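You operate a simulated robot arm through the tools that you are given. There is no shell and no other tool. Be economical: measure what you need, move in short steps, check, and stop when the job is done.

You are at the controls of a simulated two-armed robot. One attempt, no reset.

JOB
Pack the blue rolled socks and the glasses case in the grey crate and carry it to the shoe bench.
Fine: they are in the black-handled drawer; shut it again, and carry the crate with both hands.

Only the result counts: the job must be done as asked and must still hold three seconds after the hand-in. Knocking over, shifting, dropping, spilling or breaking anything else fails it.

ROBOT AND FRAMES
Two 7-joint arms with two-finger parallel grippers on one trunk, on a base that drives. Base frame: it is fixed to the floor where the robot stands at the start and does not move with it; the origin is under the middle of the robot, x ahead of it, y to its left, z up. Readings come in mm, degrees, newtons and seconds.
The left shoulder is at the start at [50, 165, 955], the right one opposite. Places, roughly: black-handled drawer [600, 100, 700]; crate (34x24x13 cm) [300, 500, 800]; inside of the grey crate [300, 500, 800]; seat of the shoe bench [-200, 1300, 500]. Payload 3.91 kg a hand.
The TCP of each hand is the grasp point between the finger pads, 30 mm short of the fingertips. In the tool frame z runs along the fingers and y along their closing line. Largest opening 110 mm; finger width 20, thickness 10; the body of the gripper, 48 by 112 mm, starts 55 mm behind the TCP.
Orientation is that of the tool frame in the base frame, as a unit quaternion [x, y, z, w]. With the fingers straight down and closing along the base's y, the tool's x points along the base's -x, its y along +y and its z along -z.

CONTROLS
- The arms move only by the tool servo_tool. It takes "left_increments", "right_increments" or both (then of equal length, played together; a hand with none holds still); each is one flat list of numbers, 7 for each row, row after row: the shift along the base's x, y, z in units of 150 mm (1.0 is 150 mm), then the turn, a rotation vector about the base's x, y, z in units of 120 degrees (1.0 is 120 degrees), then the gripper command, from -1 (shut) to 1 (fully open), values between in proportion. In form: [tx, ty, tz, ax, ay, az, fingers, tx, ty, tz, ax, ay, az, fingers, ...]. A call has 1 to 8 rows; each row is the pose to reach, as a shift and turn from the pose commanded when the call began. A call with a number of a shift or a turn outside -1 to 1 is refused whole. Rows are played at 5 a second. More than 50 mm and 8.6 degrees between two rows, or a gripper value outside its range, and nothing of the call is played. A pose out of reach is approached as far as the arm can. The call stops where the force on the tool passes 40 N (or 10 N more than at its start, if that is more) or the arm is blocked; 0.2 s more then pass. Each finger travels about 45 mm/s and halts on what it meets, pressing with about 27 N; the grip force reading is that of the motor and also rises with nothing between the fingers. The clock runs only during rows and for 0.2 s after the last one: add rows that repeat a pose to give the fingers time. The reply holds the time, the measured pose of the TCP, the force on the tool along the base axes, the opening and the grip force, in the units named above and with some noise, with the torque about the TCP (base axes, N m) and any sound that the robot's microphone picked up, and new pictures: "show" is both (left out), scene, wrist or none (wrist: the cameras of the hands that moved).
- Cameras (640 x 400 px; columns grow to the right, rows downward): "scene" is now at [108.1, 41.8, 1133.1]; the picture's right is [0.48, -0.88, 0.00], its down [-0.46, -0.25, -0.85] and it looks along [0.75, 0.41, -0.52] (base axes); focal length 214 px, centre (320, 200). "left" rides on the left gripper at [72, -17, -103] in its tool frame; the picture's right is [0.23, 0.97, 0.00], its down [-0.76, 0.18, -0.62] and it looks along [-0.61, 0.14, 0.78] (tool axes); focal length 222 px, centre (320, 200). "right" rides on the right gripper at [72, 17, -103] in its tool frame; the picture's right is [-0.23, 0.97, 0.00], its down [-0.76, -0.18, -0.62] and it looks along [-0.61, -0.14, 0.78] (tool axes); focal length 222 px, centre (320, 200). There is no depth. A picture from a camera that has moved, and an enlarged one, comes with that camera's place and axes in the base frame and with its lens.
- move_column(by): slides the trunk up (or, below 0, down) by that many mm; the arms and the scene camera ride with it, the base frame stays. It gives what a move gives, with no picture.
- drive_base(legs): drives the robot by 1 to 6 legs, each [ahead, left, turn to the left] in mm, mm and degrees, along the robot's own axes; the way and the turn of a leg run together, so that a leg with both is an arc; at most 1500 mm and 180 degrees a leg. The arms and the cameras ride along, it lands a little off, and it stops where it bumps. It gives what a move gives, and a new picture of the scene camera.
- head_to(pan, tilt): turns the head with the scene camera to pan (to the left, within 80 degrees either way) and tilt (down, from -29 to 69), counted from straight ahead of the robot. It gives what a move gives, and a new picture of the scene camera.
- close_up(camera, box): a new picture of the part [left, top, right, bottom] of that camera's present view, enlarged. The clock stands still meanwhile.
- sign_off(): hands the job in; it is judged then, once.

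Go step by step. Nothing tells you exact positions but the pictures and the camera data: compare them with the known pose of the tool, close in by small moves and look again before you grip or let go. The budget is 120 turns and 260 pictures, counting those below and the enlarged ones. Unless the task says otherwise, let go and move clear before handing in, and close with one line.

The tools are called after "Call:" as a command line: name --argument value ..., lists and objects as JSON in quotes. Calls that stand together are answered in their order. servo_tool: Moves the arms, as the interface text tells. Its arguments: {"type":"object","properties":{"left_increments":{"type":"array"},"right_increments":{"type":"array"},"show":{"type":"string","enum":["both","scene","wrist","none"]}},"required":[]} The other tools are called the same way: move_column (by) slides the trunk up or down; drive_base (legs) drives the base; head_to (pan, tilt) turns the head that bears the scene camera; close_up (camera, box) takes an enlarged picture of a part of a camera's view; sign_off () hands the job in.

At the start:

```text
time: 0.0
left_position: [446.4, 398.8, 1068.9]
left_orientation: [0.0, 1.0, 0.0, 0.0]
left_force: [-0.7, -0.1, 0.5]
left_moment: [-0.03, -0.01, 0.0]
left_width: 110.0
left_grasp_force: 0.1
right_position: [480.1, 23.2, 1021.3]
right_orientation: [-0.001, 1.0, 0.0, 0.0]
right_force: [0.6, -1.0, 0.0]
right_moment: [0.02, 0.01, -0.01]
right_width: 110.1
right_grasp_force: 0.1
trunk travel left (down, up): [-175.0, 328.0]
robot x, y, heading: [-1.2, 0.1, -0.1]
head pan, tilt: [28.5, 31.6]
```

scene: 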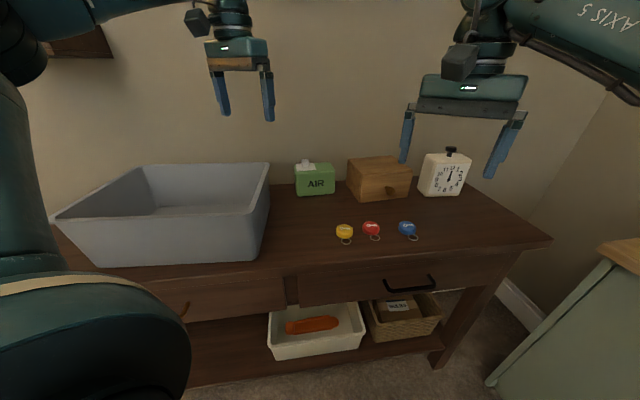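
right: 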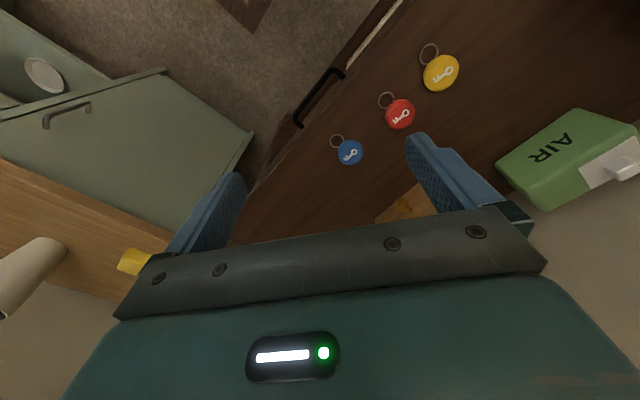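
left: 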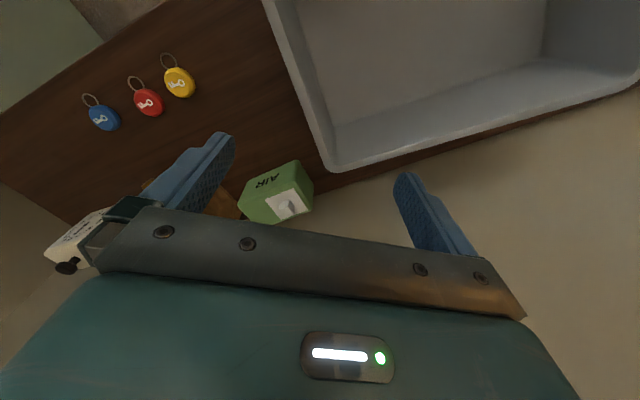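

I see a desk turned about 39° to my left, with the grey crate on its left and a black-handled drawer at front right. I'll look closer at the drawer and find the bench.

Call:
close_up --camera "scene" --box '[240, 200, 560, 400]'

Call:
head_to --pan 80 --tilt 35

```text
2.00 times, centred on (400, 300) of scene
camera zoom: at [108.1, 41.8, 1133.1], right [0.48, -0.88, 0.0], down [-0.46, -0.25, -0.85], along [0.75, 0.41, -0.52], focal length 429 px, centre (160, 0)
```

zoom: 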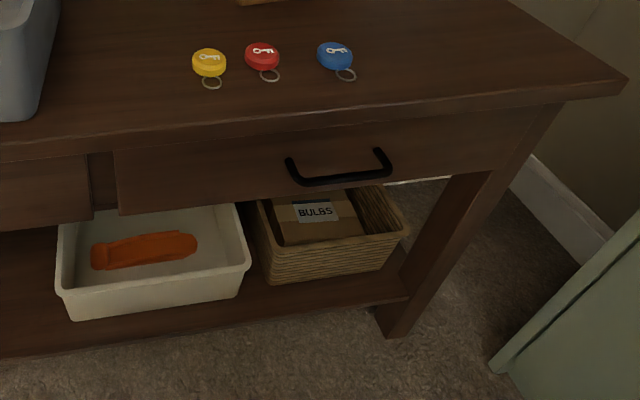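

```text
time: 1.2
left_position: [445.8, 397.7, 1070.4]
left_orientation: [0.001, 1.0, 0.0, 0.0]
left_force: [0.1, 0.2, -1.2]
left_moment: [-0.01, 0.0, 0.01]
left_width: 110.0
left_grasp_force: 0.0
right_position: [480.3, 23.6, 1020.9]
right_orientation: [0.0, 1.0, 0.0, 0.0]
right_force: [0.8, 0.0, 0.9]
right_moment: [0.02, -0.03, 0.02]
right_width: 110.1
right_grasp_force: 0.0
trunk travel left (down, up): [-175.0, 328.0]
robot x, y, heading: [-0.8, -2.4, -0.0]
head pan, tilt: [80.0, 35.0]
camera scene: at [44.6, 85.7, 1127.9], right [0.98, -0.17, 0.0], down [-0.1, -0.56, -0.82], along [0.14, 0.81, -0.57], focal length 214 px, centre (320, 200)
```

scene: 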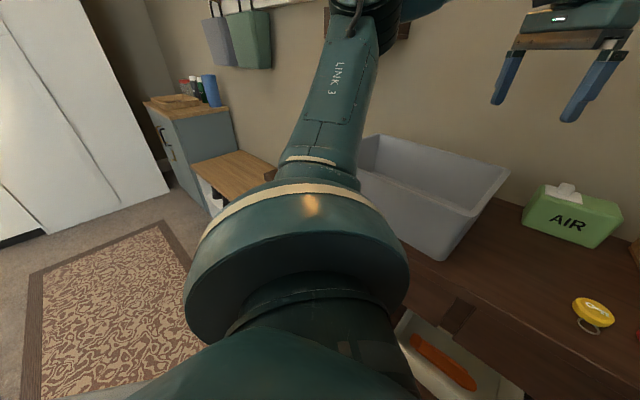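

The bench seat is near [-270, 1330], and the desk's front edge faces me at a heading of about 35°. I'll drive so that I face the drawer squarely, with it slightly to my right, then look again.

Call:
drive_base --legs '[[125, -211, 0], [0, 0, 35.4]]'

Call:
head_to --pan -15 --tilt 40

```text
time: 4.7
left_position: [259.0, 369.7, 1069.6]
left_orientation: [-0.304, 0.953, 0.0, 0.001]
left_force: [0.3, 1.4, 0.0]
left_moment: [-0.01, -0.01, 0.02]
left_width: 110.1
left_grasp_force: 0.0
right_position: [500.6, 83.7, 1020.5]
right_orientation: [-0.303, 0.953, 0.0, 0.0]
right_force: [0.2, 0.2, -0.5]
right_moment: [0.0, 0.04, 0.02]
right_width: 109.7
right_grasp_force: 0.0
trunk travel left (down, up): [-175.0, 328.0]
robot x, y, heading: [126.8, -212.3, 35.4]
head pan, tilt: [80.0, 35.0]
camera scene: at [109.9, -117.0, 1127.9], right [0.9, 0.43, 0.0], down [0.25, -0.52, -0.82], along [-0.35, 0.74, -0.57], focal length 214 px, centre (320, 200)
```

scene: 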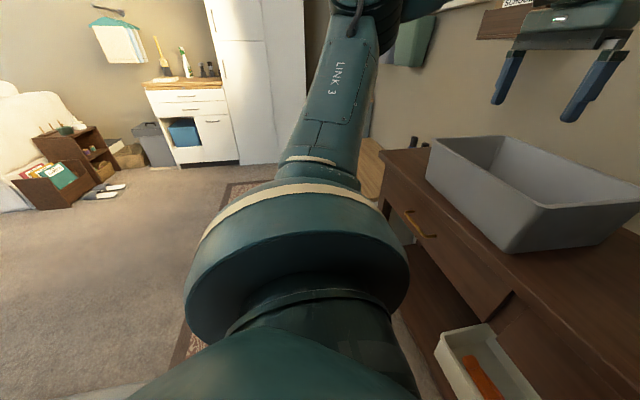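

```text
time: 6.4
left_position: [259.4, 369.4, 1070.8]
left_orientation: [-0.304, 0.953, 0.0, 0.0]
left_force: [0.4, -0.1, -0.1]
left_moment: [0.01, 0.02, -0.01]
left_width: 110.1
left_grasp_force: 0.1
right_position: [502.1, 84.1, 1020.6]
right_orientation: [-0.303, 0.953, 0.001, 0.0]
right_force: [-0.9, 0.0, 0.1]
right_moment: [0.03, 0.0, -0.02]
right_width: 110.0
right_grasp_force: 0.0
trunk travel left (down, up): [-175.0, 328.0]
robot x, y, heading: [122.2, -211.2, 35.2]
head pan, tilt: [-15.0, 40.0]
camera scene: at [227.4, -167.1, 1120.3], right [0.35, -0.94, 0.0], down [-0.6, -0.22, -0.77], along [0.72, 0.27, -0.64], focal length 214 px, centre (320, 200)
```

scene: 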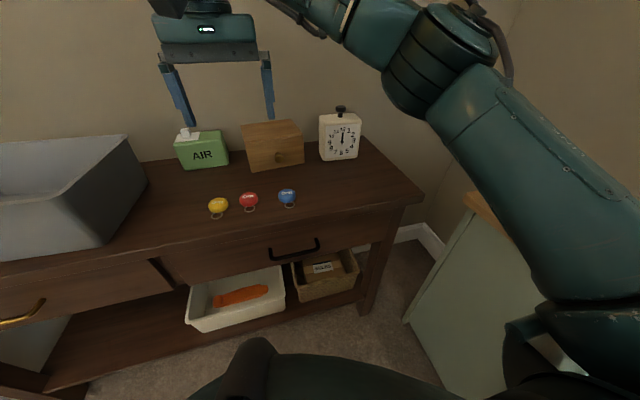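

Triangulating from the two views puts the handle near [515, 10, 664] and the desk top at z≈770. I'll back off and go a little left for room to pull, then check again.

Call:
drive_base --legs '[[-125, 100, 0]]'

Call:
head_to --pan -15 --tilt 30

Call:
close_up --camera "scene" --box '[180, 160, 500, 360]'

```text
time: 7.8
left_position: [99.3, 377.0, 1070.0]
left_orientation: [-0.304, 0.953, -0.001, 0.001]
left_force: [0.1, -0.3, 0.3]
left_moment: [0.01, -0.01, 0.0]
left_width: 110.0
left_grasp_force: 0.1
right_position: [343.1, 93.7, 1020.3]
right_orientation: [-0.305, 0.952, 0.0, 0.0]
right_force: [-0.3, -0.2, -0.2]
right_moment: [0.02, -0.04, 0.01]
right_width: 110.1
right_grasp_force: 0.0
trunk travel left (down, up): [-175.0, 328.0]
robot x, y, heading: [-35.0, -203.7, 35.6]
head pan, tilt: [-15.0, 40.0]
camera scene: at [68.0, -158.4, 1120.3], right [0.35, -0.94, 0.0], down [-0.6, -0.22, -0.77], along [0.72, 0.27, -0.64], focal length 214 px, centre (320, 200)
```

scene: 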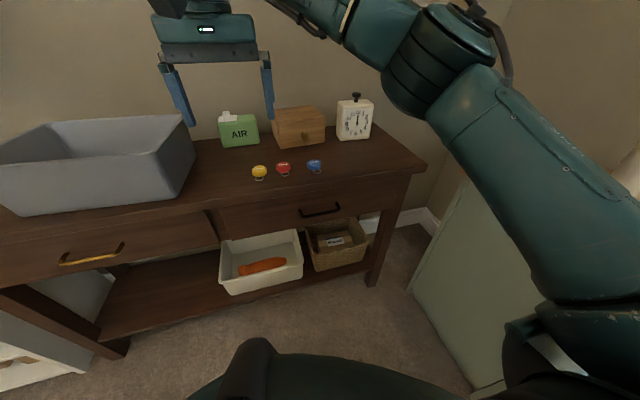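

```text
time: 8.5
left_position: [98.8, 378.3, 1070.2]
left_orientation: [-0.304, 0.953, 0.0, 0.0]
left_force: [-0.2, -0.8, 0.0]
left_moment: [-0.01, 0.03, -0.02]
left_width: 110.3
left_grasp_force: 0.1
right_position: [341.2, 93.9, 1020.4]
right_orientation: [-0.304, 0.953, 0.0, 0.0]
right_force: [0.1, 1.0, -0.3]
right_moment: [-0.03, -0.01, -0.01]
right_width: 110.1
right_grasp_force: 0.0
trunk travel left (down, up): [-175.0, 328.0]
robot x, y, heading: [-36.2, -201.5, 35.5]
head pan, tilt: [-15.0, 30.0]
camera scene: at [73.3, -156.6, 1135.6], right [0.35, -0.94, 0.0], down [-0.47, -0.17, -0.87], along [0.81, 0.3, -0.5], focal length 214 px, centre (320, 200)
```

scene: 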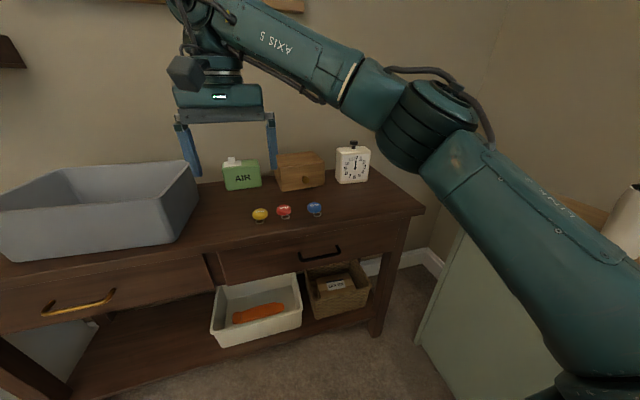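

```text
2.00 times, centred on (340, 260) of scene
camera zoom: at [73.3, -156.6, 1135.6], right [0.35, -0.94, 0.0], down [-0.47, -0.17, -0.87], along [0.81, 0.3, -0.5], focal length 429 px, centre (280, 80)
```

zoom: 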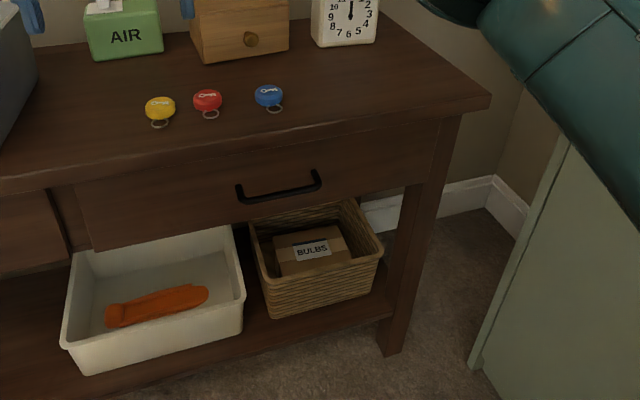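

The handle fits at about [520, 10, 660], about 120 mm wide. I'll bring the right hand down in front of it while turning the fingers forward, closing vertically and tilted 20° down.

Call:
servo_tool --right_increments '[0.0414, -0.0714, -0.1333, 0.0452, -0.0075, -0.0462, -0.2, 0.0829, -0.1429, -0.2667, 0.0903, -0.0151, -0.0924, -0.2, 0.1243, -0.2143, -0.4, 0.1355, -0.0226, -0.1386, -0.2, 0.1657, -0.2857, -0.5333, 0.1807, -0.0302, -0.1849, -0.2, 0.2071, -0.3571, -0.6667, 0.2259, -0.0377, -0.2311, -0.2, 0.2486, -0.4286, -0.8, 0.271, -0.0453, -0.2773, -0.2, 0.29, -0.5, -0.933, 0.3162, -0.0528, -0.3235, -0.2]' --show "none"

Call:
servo_tool --right_increments '[0.0414, -0.0714, -0.1333, 0.0452, -0.0075, -0.0462, -0.2, 0.0829, -0.1429, -0.2667, 0.0903, -0.0151, -0.0924, -0.2, 0.1243, -0.2143, -0.4, 0.1355, -0.0226, -0.1386, -0.2, 0.1657, -0.2857, -0.5333, 0.1807, -0.0302, -0.1849, -0.2, 0.2071, -0.3571, -0.6667, 0.2259, -0.0377, -0.2311, -0.2, 0.2486, -0.4286, -0.8, 0.271, -0.0453, -0.2773, -0.2, 0.29, -0.5, -0.933, 0.3162, -0.0528, -0.3235, -0.2, 0.29, -0.5, -1.0, 0.3162, -0.0528, -0.3235, -0.2]'

```text
time: 10.1
left_position: [98.8, 378.4, 1069.4]
left_orientation: [-0.304, 0.953, 0.0, 0.0]
left_force: [-0.6, -0.1, -0.6]
left_moment: [0.03, -0.03, -0.01]
left_width: 110.0
left_grasp_force: 0.1
right_position: [385.0, 18.7, 880.4]
right_orientation: [0.042, 0.945, 0.288, 0.148]
right_force: [-0.7, 0.6, 0.3]
right_moment: [-0.02, 0.0, -0.02]
right_width: 44.0
right_grasp_force: 0.0
trunk travel left (down, up): [-175.0, 328.0]
robot x, y, heading: [-40.0, -204.5, 35.3]
head pan, tilt: [-15.0, 30.0]
```

```text
time: 11.9
left_position: [99.7, 380.0, 1068.5]
left_orientation: [-0.304, 0.953, 0.0, 0.0]
left_force: [-0.4, 0.6, 0.1]
left_moment: [-0.03, -0.03, -0.02]
left_width: 110.0
left_grasp_force: 0.1
right_position: [367.6, -3.6, 759.7]
right_orientation: [0.319, 0.813, 0.449, 0.188]
right_force: [-0.5, 0.8, 0.2]
right_moment: [-0.04, -0.03, 0.01]
right_width: 44.1
right_grasp_force: 0.1
right hand out of reach, approached as far as the arm can: row 5, 6, 7, 8
trunk travel left (down, up): [-175.0, 328.0]
robot x, y, heading: [-33.6, -203.5, 35.5]
head pan, tilt: [-15.0, 30.0]
camera scene: at [72.7, -155.4, 1135.7], right [0.35, -0.94, 0.0], down [-0.47, -0.18, -0.87], along [0.81, 0.3, -0.5], focal length 214 px, centre (320, 200)
camera right: at [258.9, -12.3, 826.7], right [0.51, 0.23, 0.83], down [0.12, -0.97, 0.19], along [0.85, 0.0, -0.52], focal length 222 px, centre (320, 200)
```

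scene: 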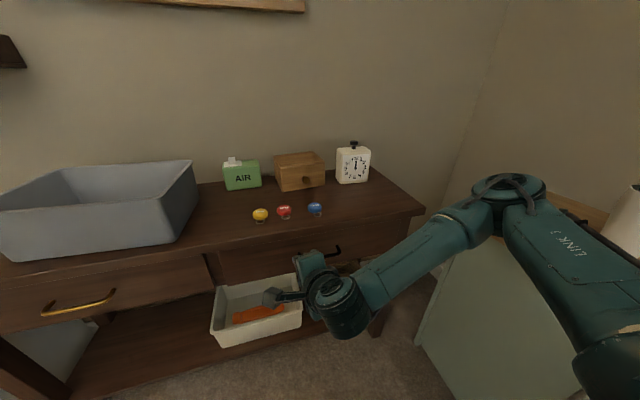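
right: 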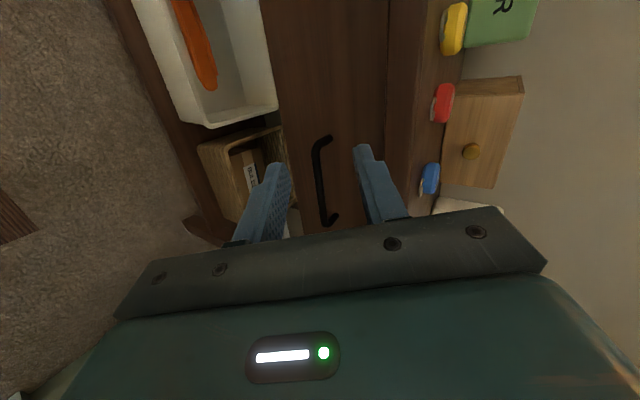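

The right wrist met a limit, but the orientation it reached (about 32° down, closing vertically) will do for the bar. I'll drop the trunk and shift the base to line the hand up with the handle.

Call:
move_column --by -92

Call:
drive_base --legs '[[40, -79, 0]]'

Call:
servo_tool --right_increments '[0, 0, 0, 0, 0, 0, -0.35]' --show "both"

```text
time: 13.2
left_position: [100.6, 377.9, 978.4]
left_orientation: [-0.303, 0.953, 0.001, 0.0]
left_force: [0.3, 0.3, -1.3]
left_moment: [-0.02, 0.01, -0.01]
left_width: 110.2
left_grasp_force: 0.1
right_position: [366.6, -5.4, 667.2]
right_orientation: [0.32, 0.814, 0.448, 0.188]
right_force: [-0.6, -0.5, 0.2]
right_moment: [0.01, 0.01, 0.01]
right_width: 44.0
right_grasp_force: 0.1
trunk travel left (down, up): [-83.0, 420.0]
robot x, y, heading: [-35.6, -205.7, 35.3]
head pan, tilt: [-15.0, 30.0]
```

```text
time: 14.3
left_position: [177.5, 337.8, 977.9]
left_orientation: [-0.304, 0.953, 0.0, -0.001]
left_force: [0.5, -0.7, 0.1]
left_moment: [0.0, -0.01, -0.03]
left_width: 109.9
left_grasp_force: 0.1
right_position: [445.1, -45.3, 665.4]
right_orientation: [0.32, 0.813, 0.449, 0.188]
right_force: [-0.1, -0.1, 0.4]
right_moment: [0.0, 0.0, -0.02]
right_width: 43.9
right_grasp_force: 0.1
trunk travel left (down, up): [-83.0, 420.0]
robot x, y, heading: [40.7, -245.5, 35.4]
head pan, tilt: [-15.0, 30.0]
camera scene: at [150.7, -197.0, 1043.7], right [0.35, -0.94, 0.0], down [-0.47, -0.17, -0.87], along [0.81, 0.3, -0.5], focal length 214 px, centre (320, 200)
```

scene: 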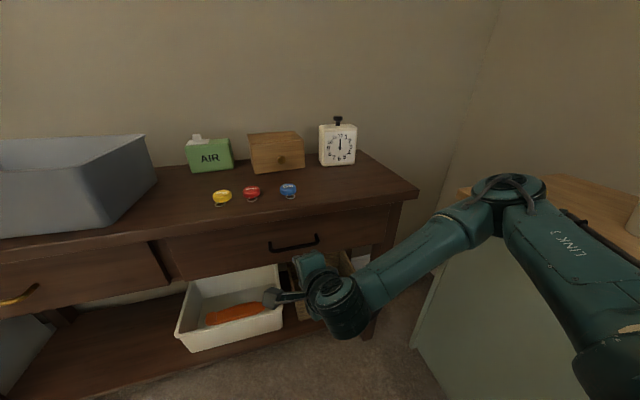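

```text
time: 14.7
left_position: [176.4, 337.6, 978.9]
left_orientation: [-0.304, 0.953, 0.0, 0.0]
left_force: [-0.5, 1.0, -0.1]
left_moment: [-0.02, -0.01, 0.02]
left_width: 109.8
left_grasp_force: 0.1
right_position: [443.2, -45.6, 666.5]
right_orientation: [0.32, 0.813, 0.449, 0.187]
right_force: [0.0, -0.6, -0.3]
right_moment: [0.03, -0.01, 0.05]
right_width: 35.9
right_grasp_force: 0.1
trunk travel left (down, up): [-83.0, 420.0]
robot x, y, heading: [43.3, -244.7, 35.2]
head pan, tilt: [-15.0, 30.0]
camera scene: at [150.7, -197.0, 1043.7], right [0.35, -0.94, 0.0], down [-0.47, -0.17, -0.87], along [0.81, 0.3, -0.5], focal length 214 px, centre (320, 200)
camera right: at [336.7, -53.6, 734.4], right [0.51, 0.23, 0.83], down [0.12, -0.97, 0.19], along [0.85, 0.0, -0.52], focal length 222 px, centre (320, 200)
```

scene: 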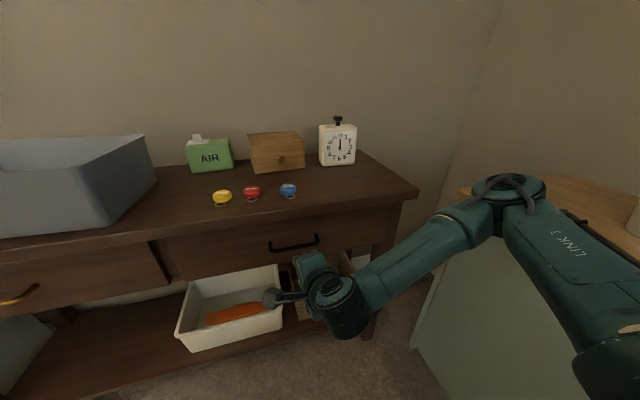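
right: 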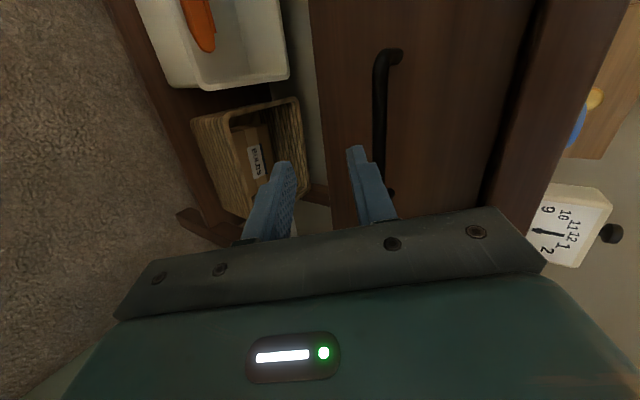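

The bar sits slightly above the hand's centre line and ahead-left. I'll raise the trunk a little and close in partway.

Call:
move_column --by 9

Call:
drive_base --legs '[[48, 12, 0]]'

Call:
servo_tool --right_increments '[0, 0, 0, 0, 0, 0, -0.35]' --show "wrist"

```text
time: 15.3
left_position: [176.0, 336.6, 986.4]
left_orientation: [-0.304, 0.953, 0.0, 0.0]
left_force: [-0.2, 0.1, 0.5]
left_moment: [-0.01, 0.0, 0.04]
left_width: 110.1
left_grasp_force: 0.1
right_position: [445.4, -46.1, 674.1]
right_orientation: [0.32, 0.813, 0.449, 0.187]
right_force: [0.7, -0.2, -0.1]
right_moment: [-0.02, -0.02, -0.01]
right_width: 35.9
right_grasp_force: 0.1
trunk travel left (down, up): [-92.0, 411.0]
robot x, y, heading: [38.5, -246.8, 35.4]
head pan, tilt: [-15.0, 30.0]
```

```text
time: 16.2
left_position: [204.0, 370.8, 987.0]
left_orientation: [-0.305, 0.952, 0.001, 0.0]
left_force: [-0.2, -0.3, 0.7]
left_moment: [-0.01, -0.01, 0.0]
left_width: 110.0
left_grasp_force: 0.1
right_position: [470.1, -15.5, 676.7]
right_orientation: [0.32, 0.814, 0.447, 0.187]
right_force: [-0.9, -1.1, 0.9]
right_moment: [-0.01, -0.02, -0.02]
right_width: 35.7
right_grasp_force: 0.1
trunk travel left (down, up): [-92.0, 411.0]
robot x, y, heading: [69.7, -211.8, 35.4]
head pan, tilt: [-15.0, 30.0]
stopped in leg 1: the force on the tool passed its limit (the readings are from after the stop); the commanded pose is now the measured one
camera scene: at [178.4, -164.4, 1052.6], right [0.35, -0.94, 0.0], down [-0.47, -0.17, -0.87], along [0.81, 0.3, -0.5], focal length 214 px, centre (320, 200)
```

scene: 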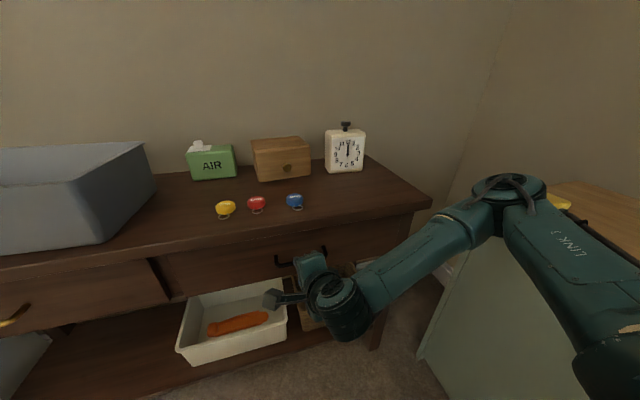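

```text
time: 16.6
left_position: [204.7, 370.6, 986.1]
left_orientation: [-0.303, 0.953, 0.0, -0.001]
left_force: [0.1, 0.7, -0.3]
left_moment: [-0.01, 0.0, 0.0]
left_width: 110.0
left_grasp_force: 0.0
right_position: [470.0, -15.4, 675.7]
right_orientation: [0.32, 0.814, 0.447, 0.186]
right_force: [-2.0, -2.4, 0.6]
right_moment: [0.05, -0.01, -0.05]
right_width: 35.5
right_grasp_force: 0.0
trunk travel left (down, up): [-92.0, 411.0]
robot x, y, heading: [71.1, -212.1, 35.5]
head pan, tilt: [-15.0, 30.0]
camera right: at [362.3, -23.2, 744.1], right [0.51, 0.23, 0.83], down [0.12, -0.97, 0.19], along [0.85, 0.0, -0.52], focal length 222 px, centre (320, 200)
```

right: 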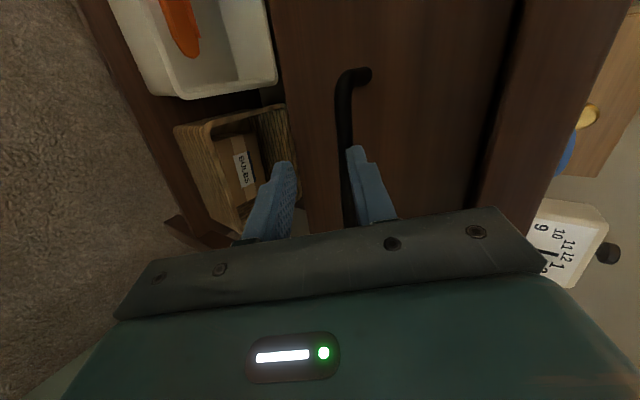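

The upper fingertip touched the bar, so the bar is a bit higher than I thought. I'll back off with the arm, raise the hand, and open slightly.

Call:
servo_tool --right_increments '[-0.08, -0.058, 0, 0, 0, 0, -0.2, -0.08, -0.058, 0.08, 0, 0, 0, -0.2, -0.08, -0.058, 0.08, 0, 0, 0, -0.2]' --show "wrist"

```text
time: 17.4
left_position: [203.0, 370.3, 986.1]
left_orientation: [-0.304, 0.953, -0.001, -0.001]
left_force: [-0.7, -1.0, 0.2]
left_moment: [-0.03, 0.02, 0.01]
left_width: 109.9
left_grasp_force: 0.1
right_position: [458.3, -23.5, 688.1]
right_orientation: [0.32, 0.813, 0.448, 0.187]
right_force: [0.0, 0.6, 0.2]
right_moment: [0.0, -0.03, 0.03]
right_width: 43.7
right_grasp_force: 0.0
trunk travel left (down, up): [-92.0, 411.0]
robot x, y, heading: [72.4, -214.4, 35.2]
head pan, tilt: [-15.0, 30.0]
camera right: at [350.1, -31.9, 756.2], right [0.51, 0.23, 0.83], down [0.12, -0.97, 0.19], along [0.85, 0.0, -0.52], focal length 222 px, centre (320, 200)
```

right: 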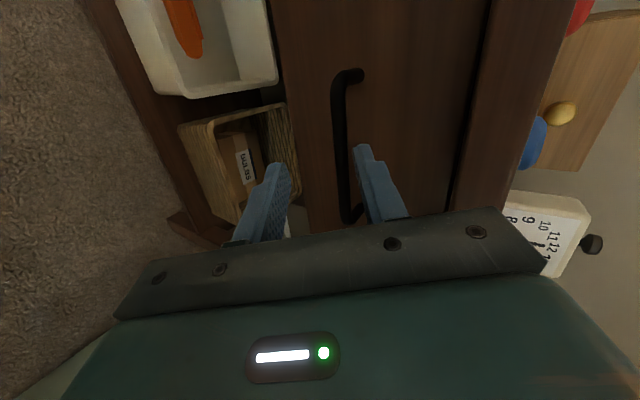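

The bar now lies between the fingers' lines. I'll advance with the arm, stopping on contact.

Call:
servo_tool --right_increments '[0.04, 0.048, 0, 0, 0, 0, -0.2, 0.08, 0.096, 0, 0, 0, 0, -0.2, 0.12, 0.144, 0, 0, 0, 0, -0.2, 0.16, 0.192, 0, 0, 0, 0, -0.2, 0.197, 0.24, 0, 0, 0, 0, -0.2]' --show "wrist"

```text
time: 18.6
left_position: [203.9, 369.6, 986.1]
left_orientation: [-0.303, 0.953, -0.001, 0.0]
left_force: [0.7, -0.4, -0.5]
left_moment: [-0.02, -0.01, -0.02]
left_width: 109.9
left_grasp_force: 0.1
right_position: [488.3, 12.2, 688.0]
right_orientation: [0.321, 0.813, 0.448, 0.186]
right_force: [-0.3, -2.5, 0.4]
right_moment: [0.05, -0.03, -0.05]
right_width: 43.6
right_grasp_force: 0.0
trunk travel left (down, up): [-92.0, 411.0]
robot x, y, heading: [71.4, -210.2, 35.1]
head pan, tilt: [-15.0, 30.0]
camera right: at [380.2, 3.9, 756.1], right [0.51, 0.23, 0.83], down [0.12, -0.97, 0.19], along [0.85, 0.0, -0.52], focal length 222 px, centre (320, 200)
```

right: 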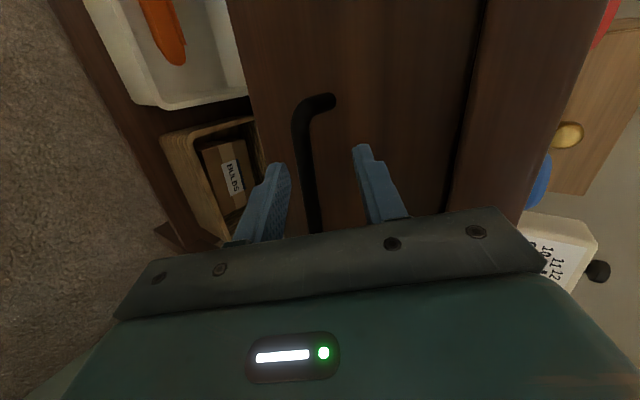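

The bar is between the fingers. I'll close on it.

Call:
servo_tool --right_increments '[0, 0, 0, 0, 0, 0, -1, 0, 0, 0, 0, 0, 0, -1, 0, 0, 0, 0, 0, 0, -1, 0, 0, 0, 0, 0, 0, -1]' --show "wrist"

```text
time: 19.6
left_position: [205.3, 370.6, 987.3]
left_orientation: [-0.305, 0.952, 0.001, -0.001]
left_force: [-0.7, 0.2, -0.5]
left_moment: [0.02, 0.01, 0.01]
left_width: 109.9
left_grasp_force: 0.0
right_position: [486.0, 9.0, 680.9]
right_orientation: [0.321, 0.819, 0.439, 0.184]
right_force: [-17.5, -17.1, -26.3]
right_moment: [0.43, 1.01, -0.14]
right_width: 12.6
right_grasp_force: 44.9
trunk travel left (down, up): [-92.0, 411.0]
robot x, y, heading: [70.9, -210.5, 35.1]
head pan, tilt: [-15.0, 30.0]
camera right: at [378.8, 2.3, 751.1], right [0.52, 0.24, 0.82], down [0.12, -0.97, 0.21], along [0.84, -0.01, -0.54], focal length 222 px, centre (320, 200)
```

right: 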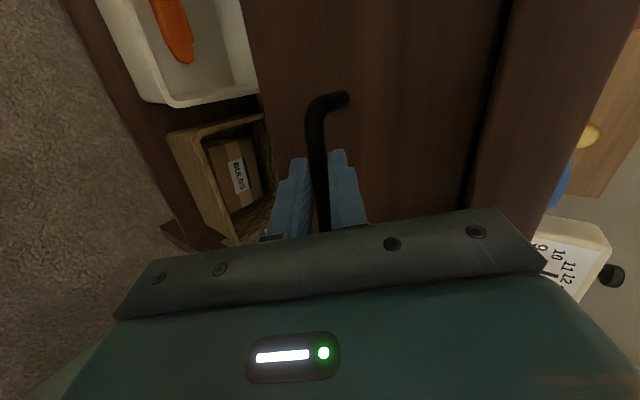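

The bar is gripped, with some strain from a height offset. I'll ease the height and pull the drawer straight out.

Call:
servo_tool --right_increments '[-0.01, -0.01, -0.04, 0, 0, 0, -1, -0.09, -0.065, -0.045, 0, 0, 0, -1, -0.18, -0.128, -0.045, 0, 0, 0, -1, -0.27, -0.192, -0.045, 0, 0, 0, -1, -0.36, -0.257, -0.045, 0, 0, 0, -1, -0.45, -0.32, -0.045, 0, 0, 0, -1, -0.54, -0.385, -0.045, 0, 0, 0, -1]' --show "both"

```text
time: 21.2
left_position: [204.1, 369.7, 987.3]
left_orientation: [-0.304, 0.953, 0.001, -0.001]
left_force: [0.4, 0.3, 0.0]
left_moment: [-0.01, 0.01, 0.01]
left_width: 110.0
left_grasp_force: 0.1
right_position: [408.9, -47.5, 680.0]
right_orientation: [0.323, 0.813, 0.446, 0.19]
right_force: [12.1, -15.1, -2.0]
right_moment: [0.05, 0.13, -1.55]
right_width: 12.6
right_grasp_force: 44.9
trunk travel left (down, up): [-92.0, 411.0]
robot x, y, heading: [70.2, -213.9, 35.1]
head pan, tilt: [-15.0, 30.0]
camera scene: at [179.3, -165.2, 1052.7], right [0.35, -0.94, 0.0], down [-0.47, -0.17, -0.87], along [0.81, 0.3, -0.5], focal length 214 px, centre (320, 200)
camera right: at [300.3, -54.4, 748.9], right [0.51, 0.22, 0.83], down [0.11, -0.97, 0.19], along [0.85, 0.0, -0.52], focal length 222 px, centre (320, 200)
```

scene: 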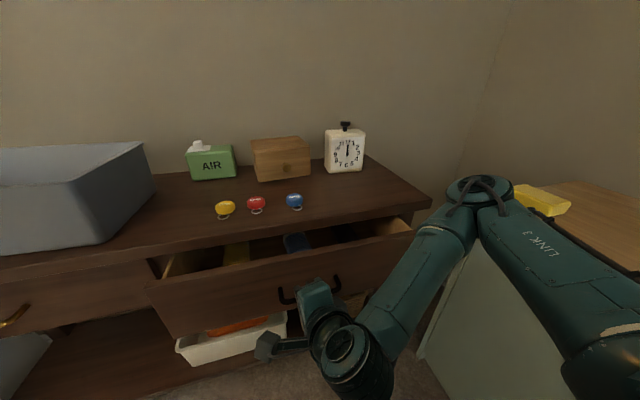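
right: 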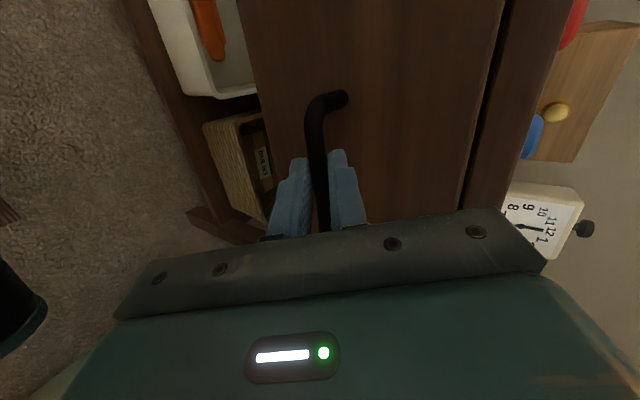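

The drawer slides well and I can see a blue and a yellow item inside. I'll ease the sideways strain, then back the base up to open it further.

Call:
servo_tool --right_increments '[0.011, -0.016, 0, 0, 0, 0, -1, 0.011, -0.016, 0, 0, 0, 0, -1]' --show "none"

Call:
drive_base --legs '[[-110, -1, 0]]'

```text
time: 21.9
left_position: [204.7, 370.6, 987.1]
left_orientation: [-0.304, 0.953, 0.0, -0.001]
left_force: [-0.5, 0.3, -0.5]
left_moment: [0.0, 0.0, -0.02]
left_width: 109.9
left_grasp_force: 0.1
right_position: [407.7, -47.8, 680.1]
right_orientation: [0.319, 0.814, 0.448, 0.185]
right_force: [2.5, -1.5, -4.5]
right_moment: [0.25, 0.3, -1.21]
right_width: 12.3
right_grasp_force: 45.5
trunk travel left (down, up): [-92.0, 411.0]
robot x, y, heading: [70.4, -211.2, 35.1]
head pan, tilt: [-15.0, 30.0]
```

```text
time: 23.0
left_position: [116.7, 306.6, 985.9]
left_orientation: [-0.304, 0.953, 0.0, 0.0]
left_force: [0.9, 0.1, 0.0]
left_moment: [-0.01, 0.01, -0.03]
left_width: 109.9
left_grasp_force: 0.0
right_position: [319.2, -112.3, 680.8]
right_orientation: [0.32, 0.814, 0.448, 0.185]
right_force: [-3.6, 2.3, -3.6]
right_moment: [1.09, 0.85, 0.41]
right_width: 12.6
right_grasp_force: 45.3
trunk travel left (down, up): [-92.0, 411.0]
robot x, y, heading: [-19.2, -282.4, 35.2]
head pan, tilt: [-15.0, 30.0]
camera scene: at [89.6, -228.5, 1052.6], right [0.35, -0.94, 0.0], down [-0.47, -0.17, -0.87], along [0.81, 0.3, -0.5], focal length 214 px, centre (320, 200)
```

scene: 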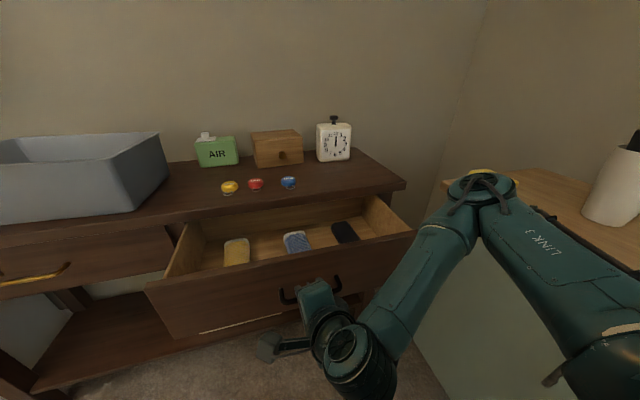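

The drawer is open about 205 mm and I see three items in it. I'll take a closer look before letting go.

Call:
close_up --camera "scene" --box '[160, 180, 420, 342]'

Call:
servo_tool --right_increments '[0, 0, 0, 0, 0, 0, -0.3, 0, 0, 0, 0, 0, 0, -0.3, 0, 0, 0, 0, 0, 0, -0.3]' --show "none"

```text
2.46 times, centred on (290, 261) of scene
camera zoom: at [89.6, -228.5, 1052.6], right [0.35, -0.94, 0.0], down [-0.47, -0.17, -0.87], along [0.81, 0.3, -0.5], focal length 528 px, centre (394, 50)
```

zoom: 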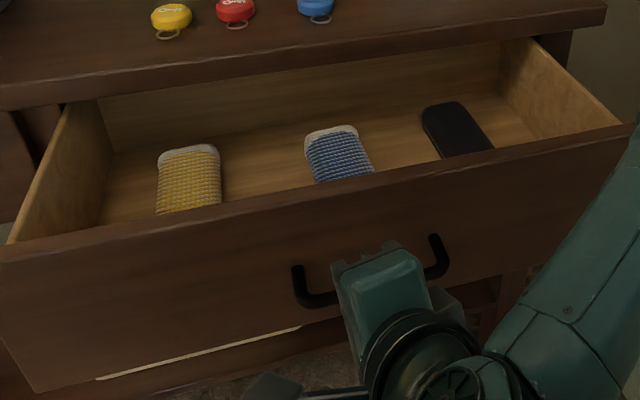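

```text
time: 23.8
left_position: [116.8, 305.3, 986.8]
left_orientation: [-0.304, 0.953, -0.001, -0.001]
left_force: [-0.1, 0.1, -0.5]
left_moment: [0.0, 0.02, -0.02]
left_width: 110.0
left_grasp_force: 0.1
right_position: [319.7, -112.0, 680.6]
right_orientation: [0.32, 0.814, 0.448, 0.186]
right_force: [-0.3, -0.5, -0.1]
right_moment: [-0.01, 0.0, -0.03]
right_width: 38.6
right_grasp_force: 0.1
trunk travel left (down, up): [-92.0, 411.0]
robot x, y, heading: [-23.2, -275.8, 35.1]
head pan, tilt: [-15.0, 30.0]
```

The blue rolled socks are in the middle, the black glasses case is to their right, and the yellow socks are not wanted. I'll back the right hand off the handle, then raise it and turn it to point straight down.

Call:
servo_tool --right_increments '[-0.118, -0.122, 0.105, 0, 0, 0, -0.3, -0.237, -0.244, 0.21, 0, 0, 0, 0, -0.237, -0.244, 0.34, -0.0432, 0.0037, 0.0494, 0, -0.237, -0.244, 0.47, -0.0864, 0.0074, 0.0988, 0, -0.237, -0.244, 0.6, -0.1296, 0.0111, 0.1482, 0, -0.237, -0.244, 0.73, -0.1728, 0.0148, 0.1976, 0, -0.237, -0.244, 0.86, -0.216, 0.0185, 0.247, 0, -0.237, -0.244, 0.98, -0.2592, 0.0222, 0.2964, 0]' --show "none"

Call:
servo_tool --right_increments '[0, 0, 0.1, -0.0432, 0.0037, 0.0494, 0, 0, 0, 0.2, -0.0864, 0.0074, 0.0988, 0, 0, 0, 0.3, -0.1296, 0.0111, 0.1482, 0, 0, 0, 0.4, -0.1728, 0.0148, 0.1976, 0, 0, 0, 0.5, -0.216, 0.0185, 0.247, 0.5, 0, 0, 0.6, -0.2592, 0.0222, 0.2964, 1, 0, 0, 0.6, -0.2592, 0.0222, 0.2964, 1]' --show "scene"

```text
time: 25.6
left_position: [117.0, 305.3, 986.7]
left_orientation: [-0.304, 0.953, -0.001, -0.001]
left_force: [-0.1, 0.3, -0.4]
left_moment: [0.02, 0.0, 0.01]
left_width: 110.2
left_grasp_force: 0.0
right_position: [282.9, -150.1, 827.7]
right_orientation: [0.008, 0.965, 0.244, 0.101]
right_force: [-0.3, 0.5, 0.5]
right_moment: [0.01, 0.0, -0.01]
right_width: 55.0
right_grasp_force: 0.1
right hand out of reach, approached as far as the arm can: row 1, 2, 3, 4, 5, 6, 7
trunk travel left (down, up): [-92.0, 411.0]
robot x, y, heading: [-21.0, -279.1, 35.4]
head pan, tilt: [-15.0, 30.0]
```

```text
time: 27.2
left_position: [113.9, 306.1, 987.0]
left_orientation: [-0.304, 0.953, 0.0, 0.0]
left_force: [0.1, 0.7, -0.6]
left_moment: [-0.02, -0.02, 0.0]
left_width: 109.8
left_grasp_force: 0.0
right_position: [283.9, -149.6, 918.1]
right_orientation: [-0.305, 0.952, -0.001, -0.001]
right_force: [-1.1, 0.6, -0.6]
right_moment: [0.01, -0.01, 0.02]
right_width: 109.9
right_grasp_force: 0.0
trunk travel left (down, up): [-92.0, 411.0]
robot x, y, heading: [-17.9, -280.7, 35.1]
head pan, tilt: [-15.0, 30.0]
camera scene: at [89.5, -228.6, 1052.6], right [0.35, -0.94, 0.0], down [-0.47, -0.17, -0.87], along [0.81, 0.3, -0.5], focal length 214 px, centre (320, 200)
```

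scene: 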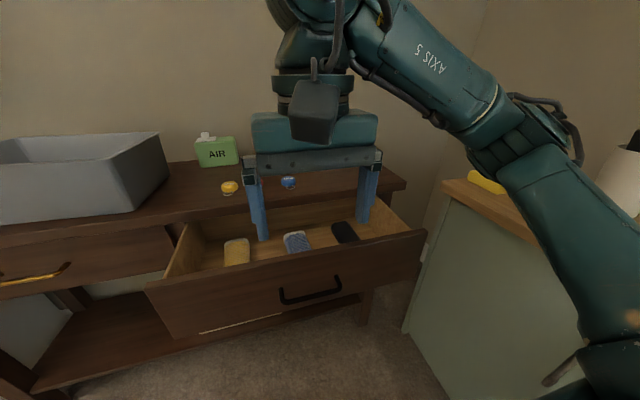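

Both hands now point straight down. I'll shift slightly ahead and right so the socks suit the left hand and the case suits the right.

Call:
drive_base --legs '[[40, -60, 0]]'

Call:
head_to --pan -10 --tilt 45

Call:
close_up --camera "right" --box '[0, 0, 640, 400]'

```text
time: 28.3
left_position: [182.8, 280.4, 986.0]
left_orientation: [-0.304, 0.953, 0.0, 0.0]
left_force: [0.5, -0.2, -0.2]
left_moment: [-0.02, 0.01, 0.01]
left_width: 110.0
left_grasp_force: 0.0
right_position: [351.3, -175.5, 917.8]
right_orientation: [-0.304, 0.953, -0.001, -0.001]
right_force: [0.0, -0.1, 0.4]
right_moment: [0.03, 0.0, 0.03]
right_width: 110.1
right_grasp_force: 0.1
trunk travel left (down, up): [-92.0, 411.0]
robot x, y, heading: [46.0, -301.0, 35.3]
head pan, tilt: [-15.0, 30.0]
camera scene: at [156.2, -254.2, 1052.6], right [0.35, -0.94, 0.0], down [-0.47, -0.17, -0.87], along [0.81, 0.3, -0.5], focal length 214 px, centre (320, 200)
```

scene: 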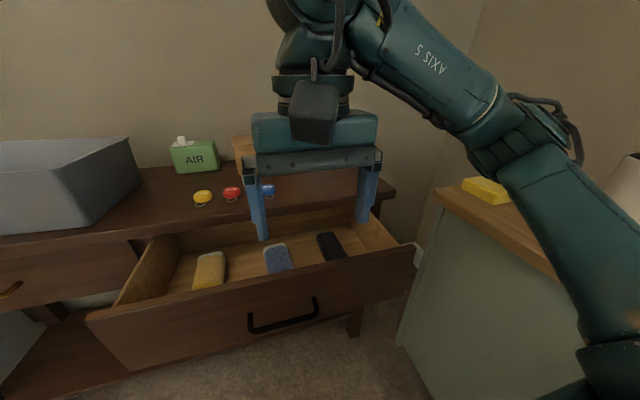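

```text
time: 29.0
left_position: [183.3, 281.1, 987.5]
left_orientation: [-0.303, 0.953, 0.0, -0.001]
left_force: [0.1, -0.1, -0.1]
left_moment: [0.01, 0.0, -0.02]
left_width: 110.4
left_grasp_force: 0.1
right_position: [350.5, -176.0, 916.9]
right_orientation: [-0.304, 0.953, -0.001, 0.0]
right_force: [-0.3, 0.6, 0.6]
right_moment: [0.01, -0.03, 0.0]
right_width: 109.9
right_grasp_force: 0.0
trunk travel left (down, up): [-92.0, 411.0]
robot x, y, heading: [46.2, -303.1, 35.4]
head pan, tilt: [-10.0, 45.0]
camera scene: at [144.9, -250.8, 1030.1], right [0.43, -0.9, 0.0], down [-0.64, -0.3, -0.71], along [0.64, 0.3, -0.71], focal length 214 px, centre (320, 200)
```

scene: 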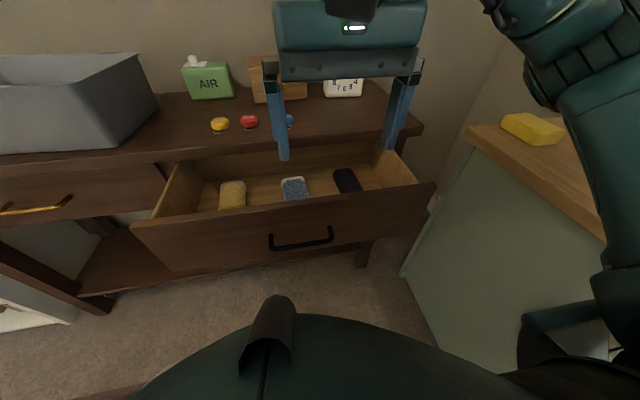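

```text
1.00 times, centred on (320, 200) of right
camera zoom: at [280.8, -204.8, 1021.7], right [-0.38, 0.93, 0.0], down [0.72, 0.3, 0.62], along [0.58, 0.24, -0.78], focal length 222 px, centre (320, 200)
```

zoom: 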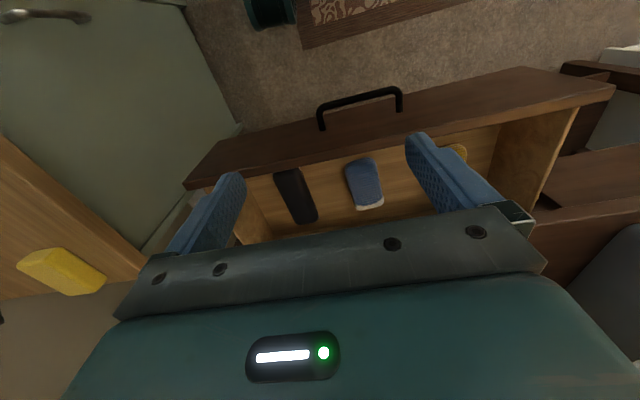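

Both items lie lengthwise front to back: the socks near [485, -20] and the case near [572, -148], at z≈620–640. I'll bring the right hand over the case and look.

Call:
servo_tool --right_increments '[0.25, 0.03, -0.1, 0, 0, 0, 1, 0.5, 0.06, -0.2, 0, 0, 0, 1, 0.75, 0.09, -0.3, 0, 0, 0, 1, 1.0, 0.12, -0.4, 0, 0, 0, 1]' --show "none"

Call:
servo_tool --right_increments '[0.2, 0.03, -0.12, 0, 0, 0, 1, 0.47, 0.06, -0.24, 0, 0, 0, 1, 0.47, 0.06, -0.38, 0, 0, 0, 1]' --show "both"

```text
time: 30.0
left_position: [182.6, 280.7, 985.6]
left_orientation: [-0.304, 0.953, -0.001, -0.001]
left_force: [-0.3, -0.3, 0.0]
left_moment: [0.03, -0.04, 0.01]
left_width: 110.2
left_grasp_force: 0.1
right_position: [500.5, -156.9, 858.9]
right_orientation: [-0.305, 0.952, -0.001, 0.0]
right_force: [-0.2, 0.8, 0.0]
right_moment: [0.03, 0.06, -0.01]
right_width: 109.9
right_grasp_force: 0.0
trunk travel left (down, up): [-92.0, 411.0]
robot x, y, heading: [46.8, -297.4, 35.3]
head pan, tilt: [-10.0, 45.0]
```

```text
time: 30.8
left_position: [182.5, 280.6, 985.8]
left_orientation: [-0.304, 0.953, 0.0, -0.001]
left_force: [-0.1, 0.0, -0.3]
left_moment: [0.0, -0.01, 0.0]
left_width: 109.8
left_grasp_force: 0.0
right_position: [571.1, -148.2, 800.6]
right_orientation: [-0.305, 0.952, -0.001, 0.0]
right_force: [-0.7, -0.5, -0.3]
right_moment: [0.0, -0.02, 0.02]
right_width: 110.0
right_grasp_force: 0.2
trunk travel left (down, up): [-92.0, 411.0]
robot x, y, heading: [44.7, -304.3, 35.3]
head pan, tilt: [-10.0, 45.0]
camera scene: at [144.9, -250.8, 1030.1], right [0.43, -0.9, 0.0], down [-0.64, -0.3, -0.71], along [0.64, 0.3, -0.71], focal length 214 px, centre (320, 200)
camera right: at [502.0, -178.2, 905.1], right [-0.38, 0.93, 0.0], down [0.72, 0.3, 0.62], along [0.58, 0.24, -0.78], focal length 222 px, centre (320, 200)
```

scene: 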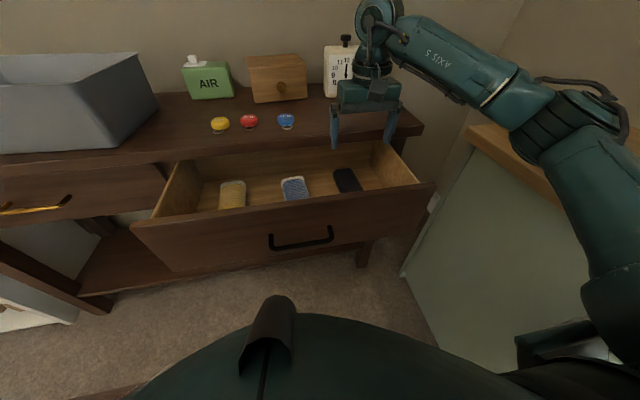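
right: 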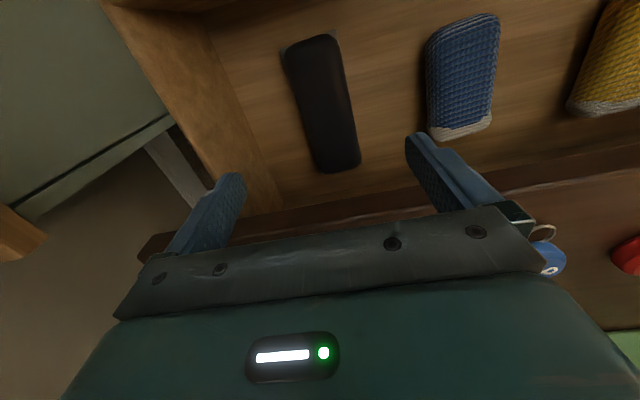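

The hand is centred over the case at about [570, -145], with clearance to the drawer wall and socks. I'll descend.

Call:
servo_tool --right_increments '[0, 0.02, -0.25, 0, 0, 0, 0.8, 0, 0.02, -0.5, 0, 0, 0, 0.8, 0, 0.02, -0.7, 0, 0, 0, 0.8, 0, 0.02, -0.85, 0, 0, 0, 0.8, 0, 0.02, -0.93, 0, 0, 0, 0.8, 0, 0.02, -1.0, 0, 0, 0, 0.8]' --show "both"

```text
time: 32.2
left_position: [182.0, 280.2, 986.7]
left_orientation: [-0.305, 0.952, 0.0, -0.001]
left_force: [0.4, -0.2, 0.0]
left_moment: [-0.01, -0.02, -0.01]
left_width: 109.9
left_grasp_force: 0.0
right_position: [572.4, -144.5, 650.8]
right_orientation: [-0.304, 0.953, -0.002, 0.001]
right_force: [-0.2, -0.5, -0.2]
right_moment: [0.01, 0.02, 0.0]
right_width: 99.1
right_grasp_force: 0.0
trunk travel left (down, up): [-92.0, 411.0]
robot x, y, heading: [47.6, -302.7, 35.5]
head pan, tilt: [-10.0, 45.0]
camera scene: at [144.8, -250.8, 1030.0], right [0.43, -0.9, 0.0], down [-0.64, -0.3, -0.71], along [0.64, 0.3, -0.71], focal length 214 px, centre (320, 200)
camera right: at [501.7, -174.4, 754.8], right [-0.38, 0.93, 0.0], down [0.72, 0.3, 0.62], along [0.58, 0.24, -0.78], focal length 222 px, centre (320, 200)
```

scene: 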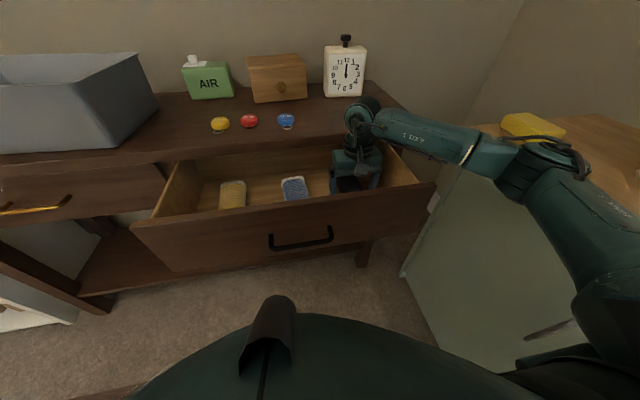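
right: 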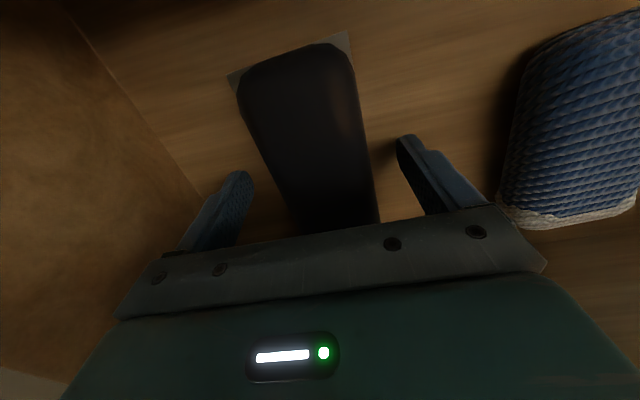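

The case lies between the fingers. I'll lower a few mm and close.

Call:
servo_tool --right_increments '[0, 0, -0.04, 0, 0, 0, 0.8, 0, 0, -0.04, 0, 0, 0, 0, 0, 0, -0.04, 0, 0, 0, -1, 0, 0, -0.04, 0, 0, 0, -1, 0, 0, -0.04, 0, 0, 0, -1, 0, 0, -0.04, 0, 0, 0, -1]' --show "wrist"

```text
time: 33.6
left_position: [182.8, 279.7, 985.7]
left_orientation: [-0.304, 0.953, -0.001, -0.001]
left_force: [-0.8, -0.1, 0.5]
left_moment: [-0.01, 0.0, -0.02]
left_width: 109.9
left_grasp_force: 0.1
right_position: [570.9, -144.7, 645.3]
right_orientation: [-0.304, 0.953, -0.001, 0.0]
right_force: [0.8, 0.4, 0.6]
right_moment: [-0.04, 0.0, 0.02]
right_width: 60.4
right_grasp_force: 26.7
trunk travel left (down, up): [-92.0, 411.0]
robot x, y, heading: [47.7, -301.4, 35.3]
head pan, tilt: [-10.0, 45.0]
camera right: at [501.5, -174.4, 748.8], right [-0.38, 0.93, 0.0], down [0.72, 0.3, 0.62], along [0.58, 0.24, -0.78], focal length 222 px, centre (320, 200)
```

right: 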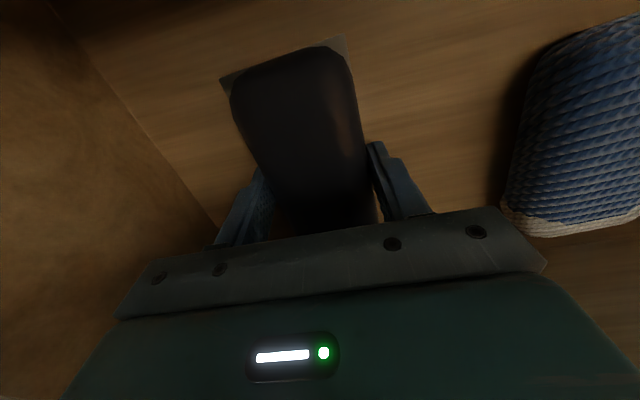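

The case is gripped at 60 mm. I'll lift it clear.

Call:
servo_tool --right_increments '[0, 0, 0.1, 0, 0, 0, -1, 0, 0, 0.3, 0, 0, 0, -1, 0, 0, 0.55, 0, 0, 0, -1, 0, 0, 0.8, 0, 0, 0, -1, 0, 0, 1.0, 0, 0, 0, -1]' --show "none"

Call:
servo_tool --right_increments '[-0.15, -0.1, 0.2, 0, 0, 0, -1, -0.3, -0.2, 0.4, 0, 0, 0, -1, -0.45, -0.3, 0.6, 0, 0, 0, -1, -0.6, -0.4, 0.8, 0, 0, 0, -1]' --show "both"

```text
time: 34.8
left_position: [183.4, 279.4, 985.7]
left_orientation: [-0.304, 0.953, -0.001, -0.001]
left_force: [0.6, -0.8, 0.3]
left_moment: [0.0, -0.02, -0.01]
left_width: 110.0
left_grasp_force: 0.0
right_position: [569.8, -145.7, 793.8]
right_orientation: [-0.305, 0.952, 0.0, -0.002]
right_force: [-5.4, -1.9, -10.2]
right_moment: [-0.49, 0.62, 0.03]
right_width: 59.4
right_grasp_force: 27.2
trunk travel left (down, up): [-92.0, 411.0]
robot x, y, heading: [45.2, -301.4, 35.5]
head pan, tilt: [-10.0, 45.0]
```

```text
time: 35.8
left_position: [182.2, 279.8, 986.2]
left_orientation: [-0.304, 0.953, 0.0, -0.001]
left_force: [-0.2, 0.2, -0.3]
left_moment: [0.02, -0.02, 0.0]
left_width: 109.9
left_grasp_force: 0.0
right_position: [480.8, -204.1, 916.0]
right_orientation: [-0.303, 0.953, -0.002, -0.001]
right_force: [-0.2, -0.6, -1.1]
right_moment: [0.03, 0.0, -0.01]
right_width: 59.1
right_grasp_force: 26.6
trunk travel left (down, up): [-92.0, 411.0]
robot x, y, heading: [47.1, -300.1, 35.5]
head pan, tilt: [-10.0, 45.0]
camera scene: at [144.8, -250.8, 1030.0], right [0.43, -0.9, 0.0], down [-0.64, -0.3, -0.71], along [0.64, 0.3, -0.71], focal length 214 px, centre (320, 200)
camera right: at [411.8, -234.2, 1019.3], right [-0.38, 0.93, 0.0], down [0.72, 0.3, 0.62], along [0.58, 0.24, -0.78], focal length 222 px, centre (320, 200)
```

scene: 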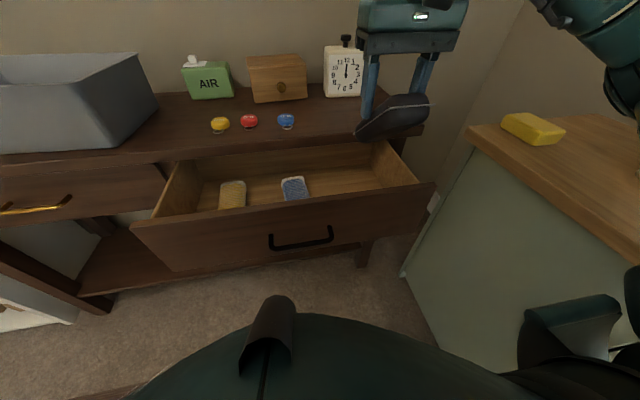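
right: 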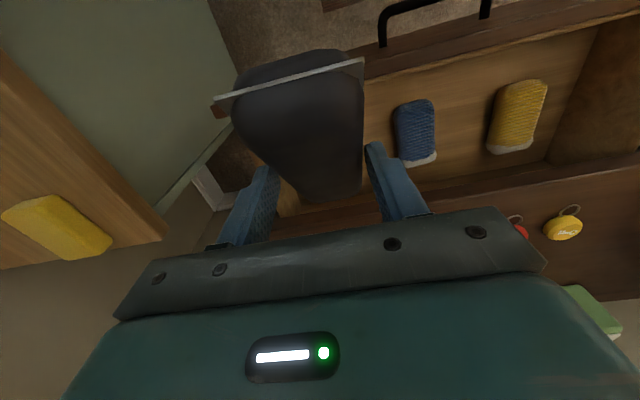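

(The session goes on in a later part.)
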